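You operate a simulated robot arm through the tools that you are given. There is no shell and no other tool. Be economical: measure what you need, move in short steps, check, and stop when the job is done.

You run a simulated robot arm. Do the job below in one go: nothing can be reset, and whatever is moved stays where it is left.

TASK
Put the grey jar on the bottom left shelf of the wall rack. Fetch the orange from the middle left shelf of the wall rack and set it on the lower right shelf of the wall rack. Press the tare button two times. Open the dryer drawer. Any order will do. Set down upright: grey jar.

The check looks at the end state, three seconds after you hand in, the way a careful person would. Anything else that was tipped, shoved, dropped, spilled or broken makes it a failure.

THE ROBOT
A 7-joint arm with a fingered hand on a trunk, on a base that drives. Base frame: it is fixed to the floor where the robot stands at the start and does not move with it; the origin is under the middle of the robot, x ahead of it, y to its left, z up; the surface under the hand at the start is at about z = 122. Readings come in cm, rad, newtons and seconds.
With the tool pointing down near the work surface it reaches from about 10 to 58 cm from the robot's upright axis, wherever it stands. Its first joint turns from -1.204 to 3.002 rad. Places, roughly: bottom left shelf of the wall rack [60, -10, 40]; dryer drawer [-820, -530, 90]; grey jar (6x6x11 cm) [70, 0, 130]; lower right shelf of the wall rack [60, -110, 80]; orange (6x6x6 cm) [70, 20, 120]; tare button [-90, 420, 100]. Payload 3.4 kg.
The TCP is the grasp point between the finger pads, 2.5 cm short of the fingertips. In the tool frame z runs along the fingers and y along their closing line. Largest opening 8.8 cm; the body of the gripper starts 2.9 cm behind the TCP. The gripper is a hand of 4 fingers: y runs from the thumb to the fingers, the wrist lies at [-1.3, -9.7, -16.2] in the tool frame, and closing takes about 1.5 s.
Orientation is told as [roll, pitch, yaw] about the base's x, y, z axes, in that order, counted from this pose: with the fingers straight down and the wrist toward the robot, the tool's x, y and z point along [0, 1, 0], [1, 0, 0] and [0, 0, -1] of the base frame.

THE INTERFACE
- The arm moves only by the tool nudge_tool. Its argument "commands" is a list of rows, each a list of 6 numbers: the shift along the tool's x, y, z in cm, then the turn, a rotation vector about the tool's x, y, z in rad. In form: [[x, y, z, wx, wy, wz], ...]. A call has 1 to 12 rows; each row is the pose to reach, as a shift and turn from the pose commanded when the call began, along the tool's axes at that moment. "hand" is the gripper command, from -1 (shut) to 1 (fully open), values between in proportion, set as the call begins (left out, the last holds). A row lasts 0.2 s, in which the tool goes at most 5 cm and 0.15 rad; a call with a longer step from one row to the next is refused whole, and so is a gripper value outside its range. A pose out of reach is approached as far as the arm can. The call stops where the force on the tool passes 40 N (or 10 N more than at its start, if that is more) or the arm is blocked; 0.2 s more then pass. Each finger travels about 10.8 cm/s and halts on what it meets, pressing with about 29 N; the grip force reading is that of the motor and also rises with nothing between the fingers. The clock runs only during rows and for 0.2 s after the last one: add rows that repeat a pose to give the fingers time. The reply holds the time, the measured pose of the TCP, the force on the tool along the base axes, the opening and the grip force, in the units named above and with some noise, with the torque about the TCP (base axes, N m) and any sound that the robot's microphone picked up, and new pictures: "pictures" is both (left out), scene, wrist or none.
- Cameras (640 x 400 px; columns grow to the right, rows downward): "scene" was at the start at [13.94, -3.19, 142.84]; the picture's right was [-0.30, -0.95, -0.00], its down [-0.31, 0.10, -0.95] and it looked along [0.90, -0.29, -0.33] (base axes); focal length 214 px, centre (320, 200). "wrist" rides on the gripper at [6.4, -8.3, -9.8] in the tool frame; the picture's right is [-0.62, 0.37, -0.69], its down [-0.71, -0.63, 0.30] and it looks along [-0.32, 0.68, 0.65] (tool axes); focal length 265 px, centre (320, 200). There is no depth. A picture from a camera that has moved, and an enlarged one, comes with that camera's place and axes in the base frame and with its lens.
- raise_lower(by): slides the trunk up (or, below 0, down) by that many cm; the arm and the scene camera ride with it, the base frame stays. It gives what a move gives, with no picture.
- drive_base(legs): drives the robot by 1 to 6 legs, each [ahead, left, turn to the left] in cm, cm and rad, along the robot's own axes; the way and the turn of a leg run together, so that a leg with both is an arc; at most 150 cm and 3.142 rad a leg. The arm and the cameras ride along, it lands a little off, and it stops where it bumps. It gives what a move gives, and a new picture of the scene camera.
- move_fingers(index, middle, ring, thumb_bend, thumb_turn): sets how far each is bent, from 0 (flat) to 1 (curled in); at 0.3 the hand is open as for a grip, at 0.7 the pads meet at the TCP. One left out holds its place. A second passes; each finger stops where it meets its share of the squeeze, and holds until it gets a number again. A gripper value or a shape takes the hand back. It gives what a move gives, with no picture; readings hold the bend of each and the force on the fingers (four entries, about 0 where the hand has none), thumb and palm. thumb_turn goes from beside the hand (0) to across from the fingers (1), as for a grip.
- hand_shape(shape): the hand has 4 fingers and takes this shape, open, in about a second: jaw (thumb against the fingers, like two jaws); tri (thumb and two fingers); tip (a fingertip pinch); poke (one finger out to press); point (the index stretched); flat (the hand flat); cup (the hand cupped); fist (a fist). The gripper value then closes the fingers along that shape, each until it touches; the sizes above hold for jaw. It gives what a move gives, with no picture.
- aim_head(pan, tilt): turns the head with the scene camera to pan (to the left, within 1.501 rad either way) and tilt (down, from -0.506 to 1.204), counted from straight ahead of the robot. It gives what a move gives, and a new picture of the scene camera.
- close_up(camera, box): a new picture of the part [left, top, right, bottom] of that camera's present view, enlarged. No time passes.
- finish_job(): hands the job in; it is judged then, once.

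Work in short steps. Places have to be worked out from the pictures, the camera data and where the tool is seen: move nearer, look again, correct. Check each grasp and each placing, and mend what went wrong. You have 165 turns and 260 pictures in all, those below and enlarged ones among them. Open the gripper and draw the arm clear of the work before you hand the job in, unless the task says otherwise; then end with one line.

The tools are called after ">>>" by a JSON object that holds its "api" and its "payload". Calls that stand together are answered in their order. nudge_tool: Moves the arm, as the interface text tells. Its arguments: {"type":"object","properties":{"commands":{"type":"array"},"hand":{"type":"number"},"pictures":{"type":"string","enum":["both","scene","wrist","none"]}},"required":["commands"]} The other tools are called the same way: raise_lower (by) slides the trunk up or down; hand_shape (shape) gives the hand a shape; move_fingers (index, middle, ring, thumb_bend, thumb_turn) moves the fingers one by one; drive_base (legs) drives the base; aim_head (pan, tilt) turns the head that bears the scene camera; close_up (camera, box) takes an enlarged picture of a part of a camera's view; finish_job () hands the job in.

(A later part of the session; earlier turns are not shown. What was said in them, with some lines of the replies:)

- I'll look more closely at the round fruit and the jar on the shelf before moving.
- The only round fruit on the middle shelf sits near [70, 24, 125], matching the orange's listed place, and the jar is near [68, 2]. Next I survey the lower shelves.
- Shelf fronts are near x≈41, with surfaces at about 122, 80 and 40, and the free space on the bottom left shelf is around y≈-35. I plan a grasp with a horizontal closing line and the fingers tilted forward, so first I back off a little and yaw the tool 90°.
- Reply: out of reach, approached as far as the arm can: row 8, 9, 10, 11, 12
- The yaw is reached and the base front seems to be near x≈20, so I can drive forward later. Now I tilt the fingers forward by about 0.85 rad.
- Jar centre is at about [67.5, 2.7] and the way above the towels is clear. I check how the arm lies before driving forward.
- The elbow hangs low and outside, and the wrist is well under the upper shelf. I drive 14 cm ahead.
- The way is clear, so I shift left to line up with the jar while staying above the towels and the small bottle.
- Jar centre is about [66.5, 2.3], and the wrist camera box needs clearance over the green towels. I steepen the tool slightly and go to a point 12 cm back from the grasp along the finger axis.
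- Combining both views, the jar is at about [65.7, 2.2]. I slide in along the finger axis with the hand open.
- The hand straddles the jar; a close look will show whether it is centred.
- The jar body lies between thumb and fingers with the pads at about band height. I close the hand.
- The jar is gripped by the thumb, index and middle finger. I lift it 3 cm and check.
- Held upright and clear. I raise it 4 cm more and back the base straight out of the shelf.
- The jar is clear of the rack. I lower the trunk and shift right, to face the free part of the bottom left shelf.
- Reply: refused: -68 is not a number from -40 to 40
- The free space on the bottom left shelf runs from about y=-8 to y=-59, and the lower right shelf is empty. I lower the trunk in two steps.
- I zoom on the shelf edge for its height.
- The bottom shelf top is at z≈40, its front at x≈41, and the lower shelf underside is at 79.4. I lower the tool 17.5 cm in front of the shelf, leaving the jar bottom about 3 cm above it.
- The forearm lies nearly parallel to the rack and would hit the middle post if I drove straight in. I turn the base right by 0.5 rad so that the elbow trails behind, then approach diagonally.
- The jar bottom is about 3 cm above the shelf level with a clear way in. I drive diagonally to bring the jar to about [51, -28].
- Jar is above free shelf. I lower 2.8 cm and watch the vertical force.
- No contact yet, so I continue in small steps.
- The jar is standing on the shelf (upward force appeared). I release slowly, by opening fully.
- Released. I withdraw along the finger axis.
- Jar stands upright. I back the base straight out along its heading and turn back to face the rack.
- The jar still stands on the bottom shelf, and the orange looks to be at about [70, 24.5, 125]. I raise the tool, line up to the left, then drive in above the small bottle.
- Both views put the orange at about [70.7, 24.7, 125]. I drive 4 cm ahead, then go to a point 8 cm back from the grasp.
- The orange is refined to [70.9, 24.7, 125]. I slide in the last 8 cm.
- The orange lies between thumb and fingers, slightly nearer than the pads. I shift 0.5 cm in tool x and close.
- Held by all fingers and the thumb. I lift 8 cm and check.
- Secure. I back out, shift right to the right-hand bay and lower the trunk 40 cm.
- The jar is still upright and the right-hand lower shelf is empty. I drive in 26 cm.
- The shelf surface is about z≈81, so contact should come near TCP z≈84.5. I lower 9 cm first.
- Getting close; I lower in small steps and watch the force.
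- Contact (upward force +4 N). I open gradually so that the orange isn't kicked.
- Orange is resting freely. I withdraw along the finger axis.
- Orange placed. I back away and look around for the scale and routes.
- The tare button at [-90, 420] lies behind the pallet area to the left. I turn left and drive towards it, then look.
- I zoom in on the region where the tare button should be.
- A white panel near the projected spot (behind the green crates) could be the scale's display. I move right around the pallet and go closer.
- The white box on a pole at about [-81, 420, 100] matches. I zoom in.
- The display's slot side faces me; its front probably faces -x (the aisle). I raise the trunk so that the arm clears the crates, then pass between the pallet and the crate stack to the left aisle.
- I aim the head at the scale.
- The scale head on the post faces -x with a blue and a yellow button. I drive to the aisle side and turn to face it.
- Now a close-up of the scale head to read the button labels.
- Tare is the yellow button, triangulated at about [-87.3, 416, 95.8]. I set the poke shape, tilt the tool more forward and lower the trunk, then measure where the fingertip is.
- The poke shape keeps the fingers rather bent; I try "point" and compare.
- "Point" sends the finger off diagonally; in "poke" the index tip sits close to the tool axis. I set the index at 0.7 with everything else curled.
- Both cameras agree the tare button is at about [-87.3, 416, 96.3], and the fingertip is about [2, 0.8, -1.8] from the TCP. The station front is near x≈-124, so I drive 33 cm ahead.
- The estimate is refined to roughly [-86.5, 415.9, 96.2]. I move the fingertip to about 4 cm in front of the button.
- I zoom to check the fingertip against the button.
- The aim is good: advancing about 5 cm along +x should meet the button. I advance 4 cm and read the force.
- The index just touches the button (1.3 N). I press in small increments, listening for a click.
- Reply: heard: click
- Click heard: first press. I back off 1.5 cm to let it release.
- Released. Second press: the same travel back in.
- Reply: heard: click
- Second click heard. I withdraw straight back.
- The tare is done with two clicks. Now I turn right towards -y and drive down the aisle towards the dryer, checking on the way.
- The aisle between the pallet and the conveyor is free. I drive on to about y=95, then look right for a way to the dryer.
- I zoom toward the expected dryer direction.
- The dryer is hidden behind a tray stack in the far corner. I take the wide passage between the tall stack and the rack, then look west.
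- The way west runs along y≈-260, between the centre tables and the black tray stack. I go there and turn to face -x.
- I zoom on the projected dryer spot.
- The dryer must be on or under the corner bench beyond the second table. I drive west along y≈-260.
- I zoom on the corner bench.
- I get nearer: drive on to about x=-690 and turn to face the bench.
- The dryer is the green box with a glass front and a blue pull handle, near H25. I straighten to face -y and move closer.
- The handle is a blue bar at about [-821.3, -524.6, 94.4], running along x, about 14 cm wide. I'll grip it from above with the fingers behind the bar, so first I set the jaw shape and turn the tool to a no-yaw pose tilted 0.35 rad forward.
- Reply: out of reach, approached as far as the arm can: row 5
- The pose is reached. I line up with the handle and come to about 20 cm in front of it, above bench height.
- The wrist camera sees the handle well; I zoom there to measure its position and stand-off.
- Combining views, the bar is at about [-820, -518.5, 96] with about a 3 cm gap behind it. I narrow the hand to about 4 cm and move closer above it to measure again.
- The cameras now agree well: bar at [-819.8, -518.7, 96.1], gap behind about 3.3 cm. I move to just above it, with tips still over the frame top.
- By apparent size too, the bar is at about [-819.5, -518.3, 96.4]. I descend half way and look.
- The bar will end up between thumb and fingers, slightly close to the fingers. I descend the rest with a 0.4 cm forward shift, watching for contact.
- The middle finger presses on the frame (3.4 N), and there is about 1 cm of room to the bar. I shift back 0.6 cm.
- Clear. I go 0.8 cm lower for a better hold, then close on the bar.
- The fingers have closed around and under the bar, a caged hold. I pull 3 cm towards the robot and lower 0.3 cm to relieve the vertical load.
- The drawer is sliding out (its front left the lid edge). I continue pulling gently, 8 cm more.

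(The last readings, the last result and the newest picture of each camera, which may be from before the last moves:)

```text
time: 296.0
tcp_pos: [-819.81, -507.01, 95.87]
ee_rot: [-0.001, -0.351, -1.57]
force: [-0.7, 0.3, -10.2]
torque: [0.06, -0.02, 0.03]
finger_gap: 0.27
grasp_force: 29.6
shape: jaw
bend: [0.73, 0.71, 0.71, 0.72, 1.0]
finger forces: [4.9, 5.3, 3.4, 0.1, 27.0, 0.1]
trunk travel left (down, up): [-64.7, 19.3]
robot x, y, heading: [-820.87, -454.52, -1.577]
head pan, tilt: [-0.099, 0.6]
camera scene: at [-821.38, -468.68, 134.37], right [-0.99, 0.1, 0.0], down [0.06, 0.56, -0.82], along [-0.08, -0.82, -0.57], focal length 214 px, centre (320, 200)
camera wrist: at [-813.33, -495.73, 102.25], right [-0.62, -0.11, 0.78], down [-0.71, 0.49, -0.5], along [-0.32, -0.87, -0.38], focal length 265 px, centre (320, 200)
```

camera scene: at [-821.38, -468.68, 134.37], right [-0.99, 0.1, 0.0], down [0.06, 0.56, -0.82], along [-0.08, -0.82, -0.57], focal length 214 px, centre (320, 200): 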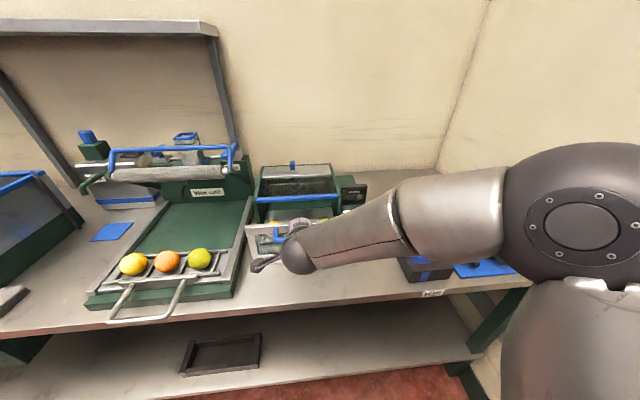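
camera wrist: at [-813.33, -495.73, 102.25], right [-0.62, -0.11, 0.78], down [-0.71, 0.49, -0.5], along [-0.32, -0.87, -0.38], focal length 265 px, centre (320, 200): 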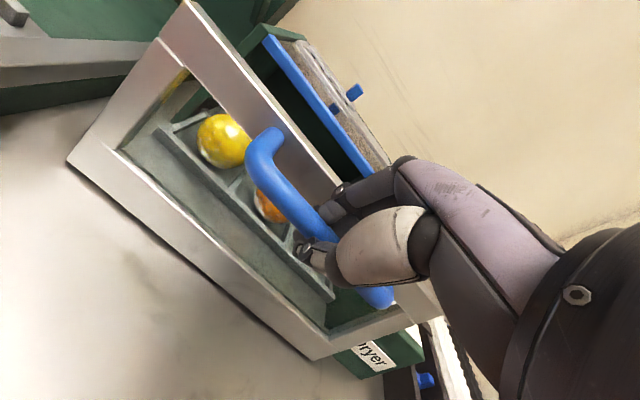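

11 cm open with little force. I pull 5 cm more, watching for the end stop.

>>> {"api": "nudge_tool", "payload": {"commands": [[0, -0.75, -0.27, 0, 0, 0], [0, -1.5, -0.55, 0, 0, 0], [0, -2.25, -0.82, 0, 0, 0], [0, -3.0, -1.1, 0, 0, 0], [0, -3.0, -1.1, 0, 0, 0]], "pictures": "none"}}

>>> {"api": "aim_head", "payload": {"pan": 0.2, "tilt": 0.7}}

```text
time: 297.2
tcp_pos: [-819.75, -503.96, 95.83]
ee_rot: [-0.001, -0.351, -1.572]
force: [-3.6, 0.2, -9.0]
torque: [0.02, -0.02, 0.03]
finger_gap: 0.25
grasp_force: 29.0
shape: jaw
bend: [0.73, 0.71, 0.67, 0.72, 1.0]
finger forces: [5.4, 0.0, 3.3, 0.0, 26.2, 0.0]
trunk travel left (down, up): [-64.7, 19.3]
robot x, y, heading: [-820.5, -454.49, -1.569]
head pan, tilt: [-0.099, 0.6]
```

```text
time: 298.0
tcp_pos: [-819.77, -503.86, 95.83]
ee_rot: [0.0, -0.352, -1.572]
force: [-3.7, 1.7, -9.1]
torque: [0.08, 0.04, 0.04]
finger_gap: 0.23
grasp_force: 28.7
shape: jaw
bend: [0.73, 0.71, 0.67, 0.72, 1.0]
finger forces: [5.5, 0.1, 3.5, 0.0, 26.2, 0.1]
trunk travel left (down, up): [-64.7, 19.3]
robot x, y, heading: [-820.24, -454.37, -1.569]
head pan, tilt: [0.201, 0.7]
camera scene: at [-818.89, -468.17, 133.52], right [-0.98, -0.2, 0.0], down [-0.13, 0.63, -0.76], along [0.15, -0.75, -0.64], focal length 214 px, centre (320, 200)
```

scene: 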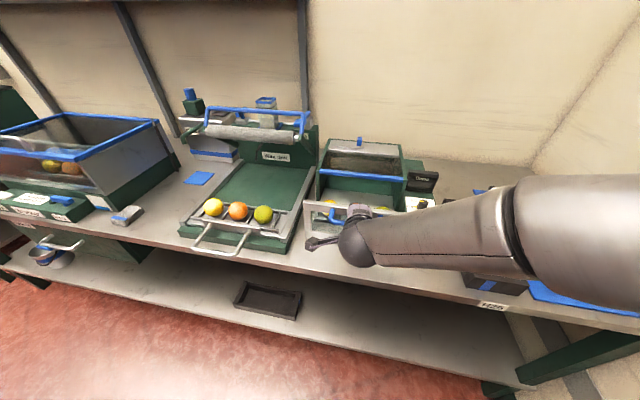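

14 cm out with the box itself unmoved. I keep pulling in 3 cm steps to find the stop.

>>> {"api": "nudge_tool", "payload": {"commands": [[0, -0.75, -0.27, 0, 0, 0], [0, -1.5, -0.55, 0, 0, 0], [0, -2.25, -0.82, 0, 0, 0], [0, -3.0, -1.1, 0, 0, 0], [0, -3.0, -1.1, 0, 0, 0]], "pictures": "wrist"}}

```text
time: 299.2
tcp_pos: [-819.71, -500.54, 95.82]
ee_rot: [0.001, -0.35, -1.571]
force: [-0.5, 0.4, -11.9]
torque: [0.07, -0.03, 0.02]
finger_gap: 0.24
grasp_force: 28.7
shape: jaw
bend: [0.73, 0.71, 0.68, 0.72, 1.0]
finger forces: [5.4, 5.5, 3.8, 0.0, 27.3, 0.1]
trunk travel left (down, up): [-64.7, 19.3]
robot x, y, heading: [-820.17, -454.66, -1.57]
head pan, tilt: [0.201, 0.7]
camera wrist: at [-813.32, -489.29, 102.23], right [-0.62, -0.11, 0.78], down [-0.71, 0.49, -0.5], along [-0.32, -0.87, -0.38], focal length 265 px, centre (320, 200)
```

wrist: 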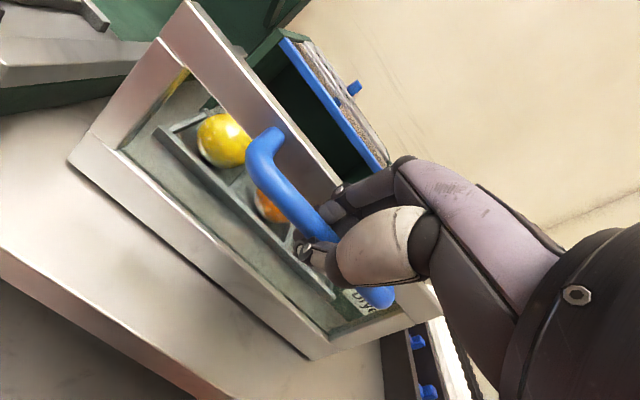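

17.5 cm. One more careful step.

>>> {"api": "nudge_tool", "payload": {"commands": [[0, -0.5, -0.18, 0, 0, 0], [0, -1.0, -0.36, 0, 0, 0], [0, -1.5, -0.55, 0, 0, 0], [0, -1.5, -0.55, 0, 0, 0]], "pictures": "scene"}}

>>> {"api": "close_up", "payload": {"camera": "scene", "box": [280, 120, 440, 260]}}

```text
time: 300.2
tcp_pos: [-819.78, -498.96, 95.8]
ee_rot: [0.001, -0.352, -1.57]
force: [0.3, 0.3, -13.3]
torque: [0.06, -0.03, 0.04]
finger_gap: 0.23
grasp_force: 29.3
shape: jaw
bend: [0.73, 0.71, 0.68, 0.72, 1.0]
finger forces: [5.4, 5.4, 3.8, 0.1, 27.1, 0.0]
trunk travel left (down, up): [-64.7, 19.3]
robot x, y, heading: [-820.76, -454.44, -1.578]
head pan, tilt: [0.201, 0.7]
camera scene: at [-818.79, -468.2, 133.51], right [-0.98, -0.2, 0.0], down [-0.13, 0.63, -0.76], along [0.15, -0.75, -0.65], focal length 214 px, centre (320, 200)
```

scene: 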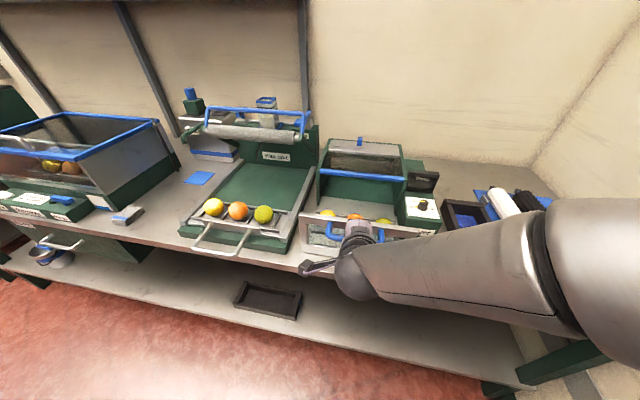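

```text
2.86 times, centred on (360, 190) of scene
camera zoom: at [-818.79, -468.2, 133.51], right [-0.98, -0.2, 0.0], down [-0.13, 0.63, -0.76], along [0.15, -0.75, -0.65], focal length 613 px, centre (206, 229)
```

zoom: 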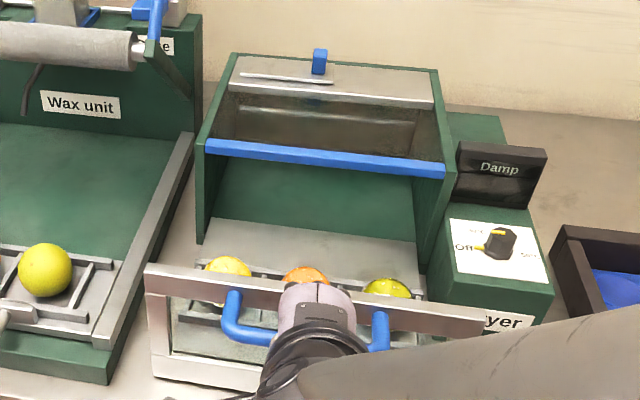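

The drawer is clearly out and the box hasn't moved. I try a bit more for the end stop, in very small steps.

>>> {"api": "nudge_tool", "payload": {"commands": [[0, -0.5, -0.18, 0, 0, 0], [0, -1.0, -0.36, 0, 0, 0], [0, -1.5, -0.55, 0, 0, 0], [0, -1.9, -0.7, 0, 0, 0], [0, -1.9, -0.7, 0, 0, 0]], "pictures": "none"}}

>>> {"api": "close_up", "payload": {"camera": "scene", "box": [280, 120, 440, 260]}}

```text
time: 301.4
tcp_pos: [-819.86, -497.61, 95.74]
ee_rot: [-0.002, -0.348, -1.573]
force: [0.2, -27.5, -11.6]
torque: [0.01, -0.03, 0.11]
finger_gap: 0.31
grasp_force: 28.9
shape: jaw
bend: [0.73, 0.71, 0.63, 0.72, 1.0]
finger forces: [15.2, 8.8, 6.2, 0.1, 20.7, 0.0]
trunk travel left (down, up): [-64.7, 19.3]
robot x, y, heading: [-820.67, -454.35, -1.574]
head pan, tilt: [0.201, 0.7]
```

```text
2.86 times, centred on (360, 190) of scene
camera zoom: at [-818.79, -468.96, 133.43], right [-0.98, -0.2, 0.0], down [-0.13, 0.64, -0.76], along [0.15, -0.75, -0.65], focal length 613 px, centre (206, 229)
```

zoom: 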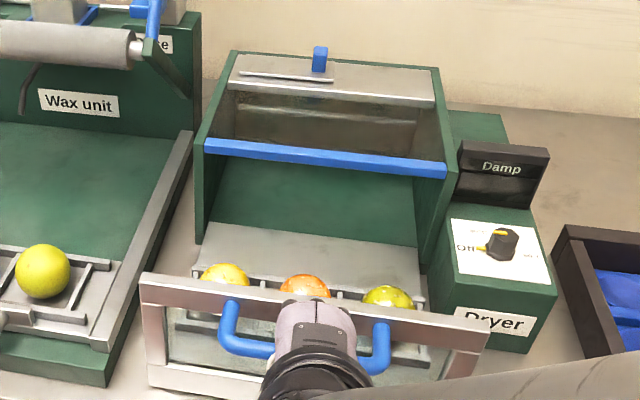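

End stop reached at about 20 cm (27 N), and the box is unmoved. I relax the pull, then open to the same 4 cm as before.

>>> {"api": "nudge_tool", "payload": {"commands": [[0, 0.2, 0.2, 0, 0, 0], [0, 0.4, 0.4, 0, 0, 0], [0, 0.4, 0.4, 0, 0, 0]], "pictures": "none"}}

>>> {"api": "nudge_tool", "payload": {"commands": [[0, 0, 0, 0, 0, 0], [0, 0, 0, 0, 0, 0], [0, 0, 0, 0, 0, 0], [0, 0, 0, 0, 0, 0], [0, 0, 0, 0, 0, 0]], "hand": -0.09, "pictures": "wrist"}}

>>> {"api": "close_up", "payload": {"camera": "wrist", "box": [200, 130, 360, 290]}}

```text
time: 302.2
tcp_pos: [-819.79, -497.75, 95.62]
ee_rot: [0.001, -0.35, -1.573]
force: [-0.8, -14.5, 2.8]
torque: [-0.08, 0.0, 0.03]
finger_gap: 0.31
grasp_force: 28.2
shape: jaw
bend: [0.73, 0.71, 0.63, 0.72, 1.0]
finger forces: [13.6, 3.8, 3.8, 0.0, 19.9, 0.1]
trunk travel left (down, up): [-64.7, 19.3]
robot x, y, heading: [-820.69, -454.34, -1.573]
head pan, tilt: [0.201, 0.7]
```

```text
time: 303.4
tcp_pos: [-819.84, -497.26, 95.63]
ee_rot: [0.001, -0.353, -1.571]
force: [0.4, 0.2, 1.0]
torque: [0.02, 0.04, 0.01]
finger_gap: 3.99
grasp_force: 0.1
shape: jaw
bend: [0.74, 0.46, 0.43, 0.71, 1.0]
finger forces: [0.0, 0.0, 0.0, 0.0, 0.0, 0.1]
trunk travel left (down, up): [-64.7, 19.3]
robot x, y, heading: [-820.42, -454.37, -1.574]
head pan, tilt: [0.201, 0.7]
camera wrist: at [-813.31, -486.12, 102.01], right [-0.62, -0.11, 0.78], down [-0.71, 0.49, -0.5], along [-0.33, -0.87, -0.38], focal length 265 px, centre (320, 200)
```

wrist: 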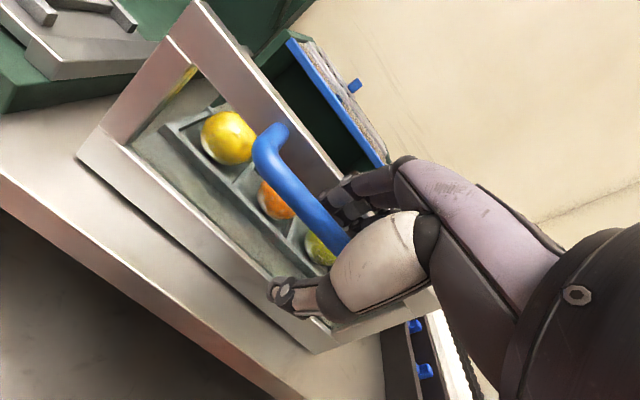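

```text
2.50 times, centred on (280, 210) of wrist
camera zoom: at [-813.31, -486.12, 102.01], right [-0.62, -0.11, 0.78], down [-0.71, 0.49, -0.5], along [-0.33, -0.87, -0.38], focal length 664 px, centre (420, 175)
```

zoom: 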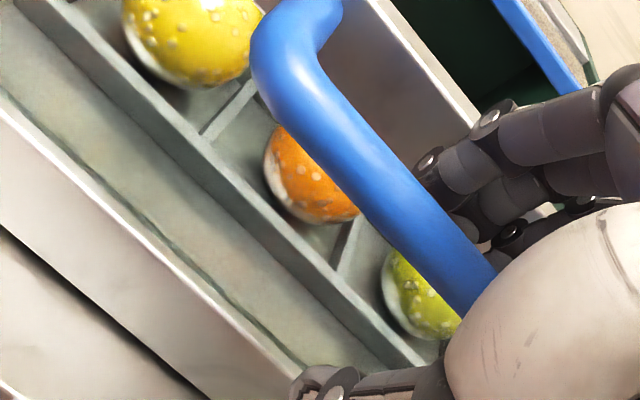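

Free. I shift forward 0.3 cm for clearance and lift straight up.

>>> {"api": "nudge_tool", "payload": {"commands": [[0, 0.28, 0.1, 0, 0, 0], [0, 0.45, -0.37, 0, 0, 0], [0, 0.62, -0.84, 0, 0, 0], [0, 0.97, -1.78, 0, 0, 0], [0, 0.97, -1.78, 0, 0, 0]], "pictures": "wrist"}}

```text
time: 304.6
tcp_pos: [-819.64, -497.81, 97.73]
ee_rot: [-0.002, -0.355, -1.57]
force: [0.4, 0.5, 0.0]
torque: [-0.01, 0.0, -0.03]
finger_gap: 3.94
grasp_force: 0.0
shape: jaw
bend: [0.74, 0.46, 0.43, 0.71, 1.0]
finger forces: [0.0, 0.1, 0.0, 0.0, 0.1, 0.0]
trunk travel left (down, up): [-64.7, 19.3]
robot x, y, heading: [-820.41, -454.44, -1.575]
head pan, tilt: [0.201, 0.7]
camera wrist: at [-813.28, -486.49, 104.07], right [-0.62, -0.11, 0.78], down [-0.71, 0.49, -0.5], along [-0.32, -0.87, -0.38], focal length 265 px, centre (320, 200)
```

wrist: 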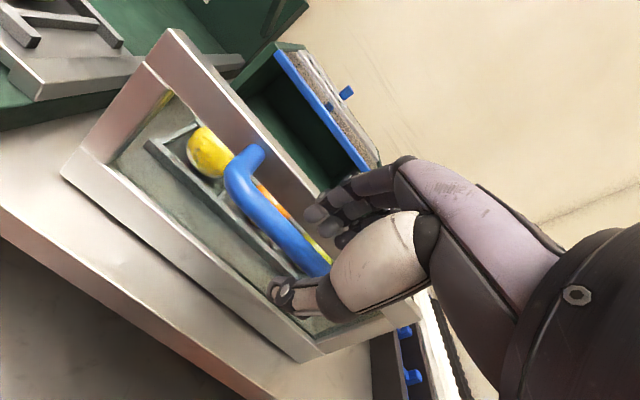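

No contact. I lift further with the trunk (pure vertical), then back the base away.

>>> {"api": "raise_lower", "payload": {"by": 15}}

>>> {"api": "drive_base", "payload": {"legs": [[-50, 0, 0]]}}

>>> {"api": "aim_head", "payload": {"pan": 0.0, "tilt": 0.4}}

>>> {"api": "close_up", "payload": {"camera": "scene", "box": [220, 120, 420, 260]}}

```text
time: 306.3
tcp_pos: [-819.7, -497.67, 112.72]
ee_rot: [-0.002, -0.351, -1.569]
force: [0.6, 0.2, -0.7]
torque: [-0.03, 0.01, 0.02]
finger_gap: 3.96
grasp_force: 0.0
shape: jaw
bend: [0.74, 0.46, 0.43, 0.71, 1.0]
finger forces: [0.0, 0.0, 0.0, 0.0, 0.1, 0.1]
trunk travel left (down, up): [-79.7, 4.3]
robot x, y, heading: [-820.24, -454.23, -1.576]
head pan, tilt: [0.201, 0.7]
```

```text
time: 309.3
tcp_pos: [-819.56, -447.55, 112.63]
ee_rot: [0.0, -0.351, -1.565]
force: [-1.0, -0.2, -0.6]
torque: [-0.01, -0.04, -0.03]
finger_gap: 3.97
grasp_force: 0.1
shape: jaw
bend: [0.74, 0.46, 0.43, 0.71, 1.0]
finger forces: [0.0, 0.0, 0.0, 0.1, 0.0, 0.0]
trunk travel left (down, up): [-79.7, 4.3]
robot x, y, heading: [-820.73, -404.38, -1.568]
head pan, tilt: [0.201, 0.7]
camera scene: at [-818.77, -417.87, 148.53], right [-0.98, -0.2, 0.0], down [-0.13, 0.63, -0.77], along [0.16, -0.75, -0.64], focal length 214 px, centre (320, 200)
```

scene: 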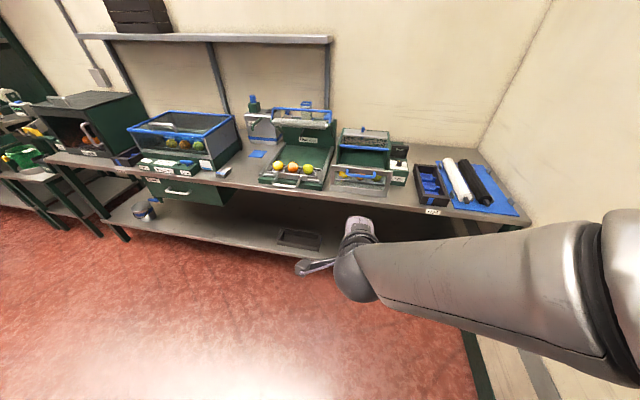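

```text
time: 310.1
tcp_pos: [-819.62, -447.62, 112.73]
ee_rot: [-0.001, -0.351, -1.565]
force: [0.1, -0.4, 0.2]
torque: [0.01, 0.02, -0.02]
finger_gap: 3.98
grasp_force: 0.1
shape: jaw
bend: [0.74, 0.46, 0.43, 0.71, 1.0]
finger forces: [0.1, 0.1, 0.0, 0.0, 0.0, 0.0]
trunk travel left (down, up): [-79.7, 4.3]
robot x, y, heading: [-820.7, -404.34, -1.564]
head pan, tilt: [0.0, 0.4]
camera scene: at [-820.45, -418.85, 151.21], right [-1.0, 0.0, 0.0], down [0.0, 0.39, -0.92], along [0.0, -0.92, -0.39], focal length 214 px, centre (320, 200)
```

scene: 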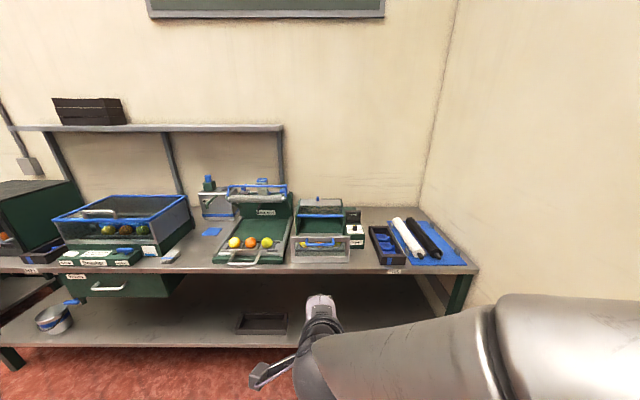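

```text
2.86 times, centred on (320, 190) of scene
camera zoom: at [-820.45, -418.85, 151.21], right [-1.0, 0.0, 0.0], down [0.0, 0.39, -0.92], along [0.0, -0.92, -0.39], focal length 613 px, centre (320, 229)
```

zoom: 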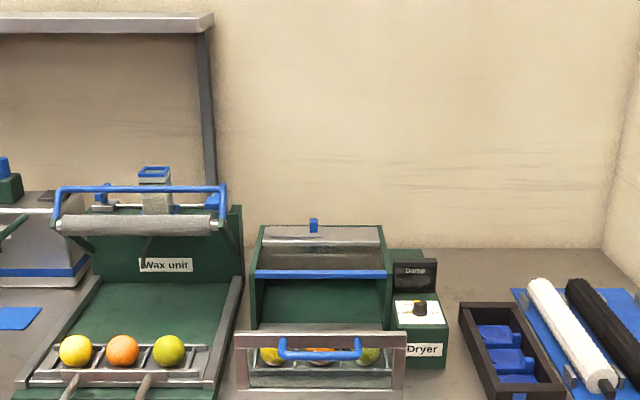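

The drawer stays open and nothing else was disturbed. I open the hand, with the arm already clear.

>>> {"api": "nudge_tool", "payload": {"commands": [[0, 0, 0, 0, 0, 0], [0, 0, 0, 0, 0, 0], [0, 0, 0, 0, 0, 0], [0, 0, 0, 0, 0, 0]], "hand": 1, "pictures": "none"}}

```text
time: 311.1
tcp_pos: [-819.52, -447.73, 112.66]
ee_rot: [-0.001, -0.351, -1.567]
force: [-1.0, 0.0, 0.7]
torque: [-0.01, 0.0, 0.0]
finger_gap: 8.78
grasp_force: 0.1
shape: jaw
bend: [0.3, 0.3, 0.3, 0.3, 0.98]
finger forces: [0.0, 0.0, 0.0, 0.1, 0.1, 0.0]
trunk travel left (down, up): [-79.7, 4.3]
robot x, y, heading: [-820.37, -404.22, -1.569]
head pan, tilt: [0.0, 0.4]
```

The hand is open and the arm is clear, so I hand the job in.

>>> {"api": "finish_job", "payload": {}}

```text
The job is handed in.
```

All four tasks are done: the grey jar stands upright on the bottom left shelf, the orange is on the lower right shelf, the tare button was pressed twice (a click heard each time), and the dryer drawer is open to its end stop.
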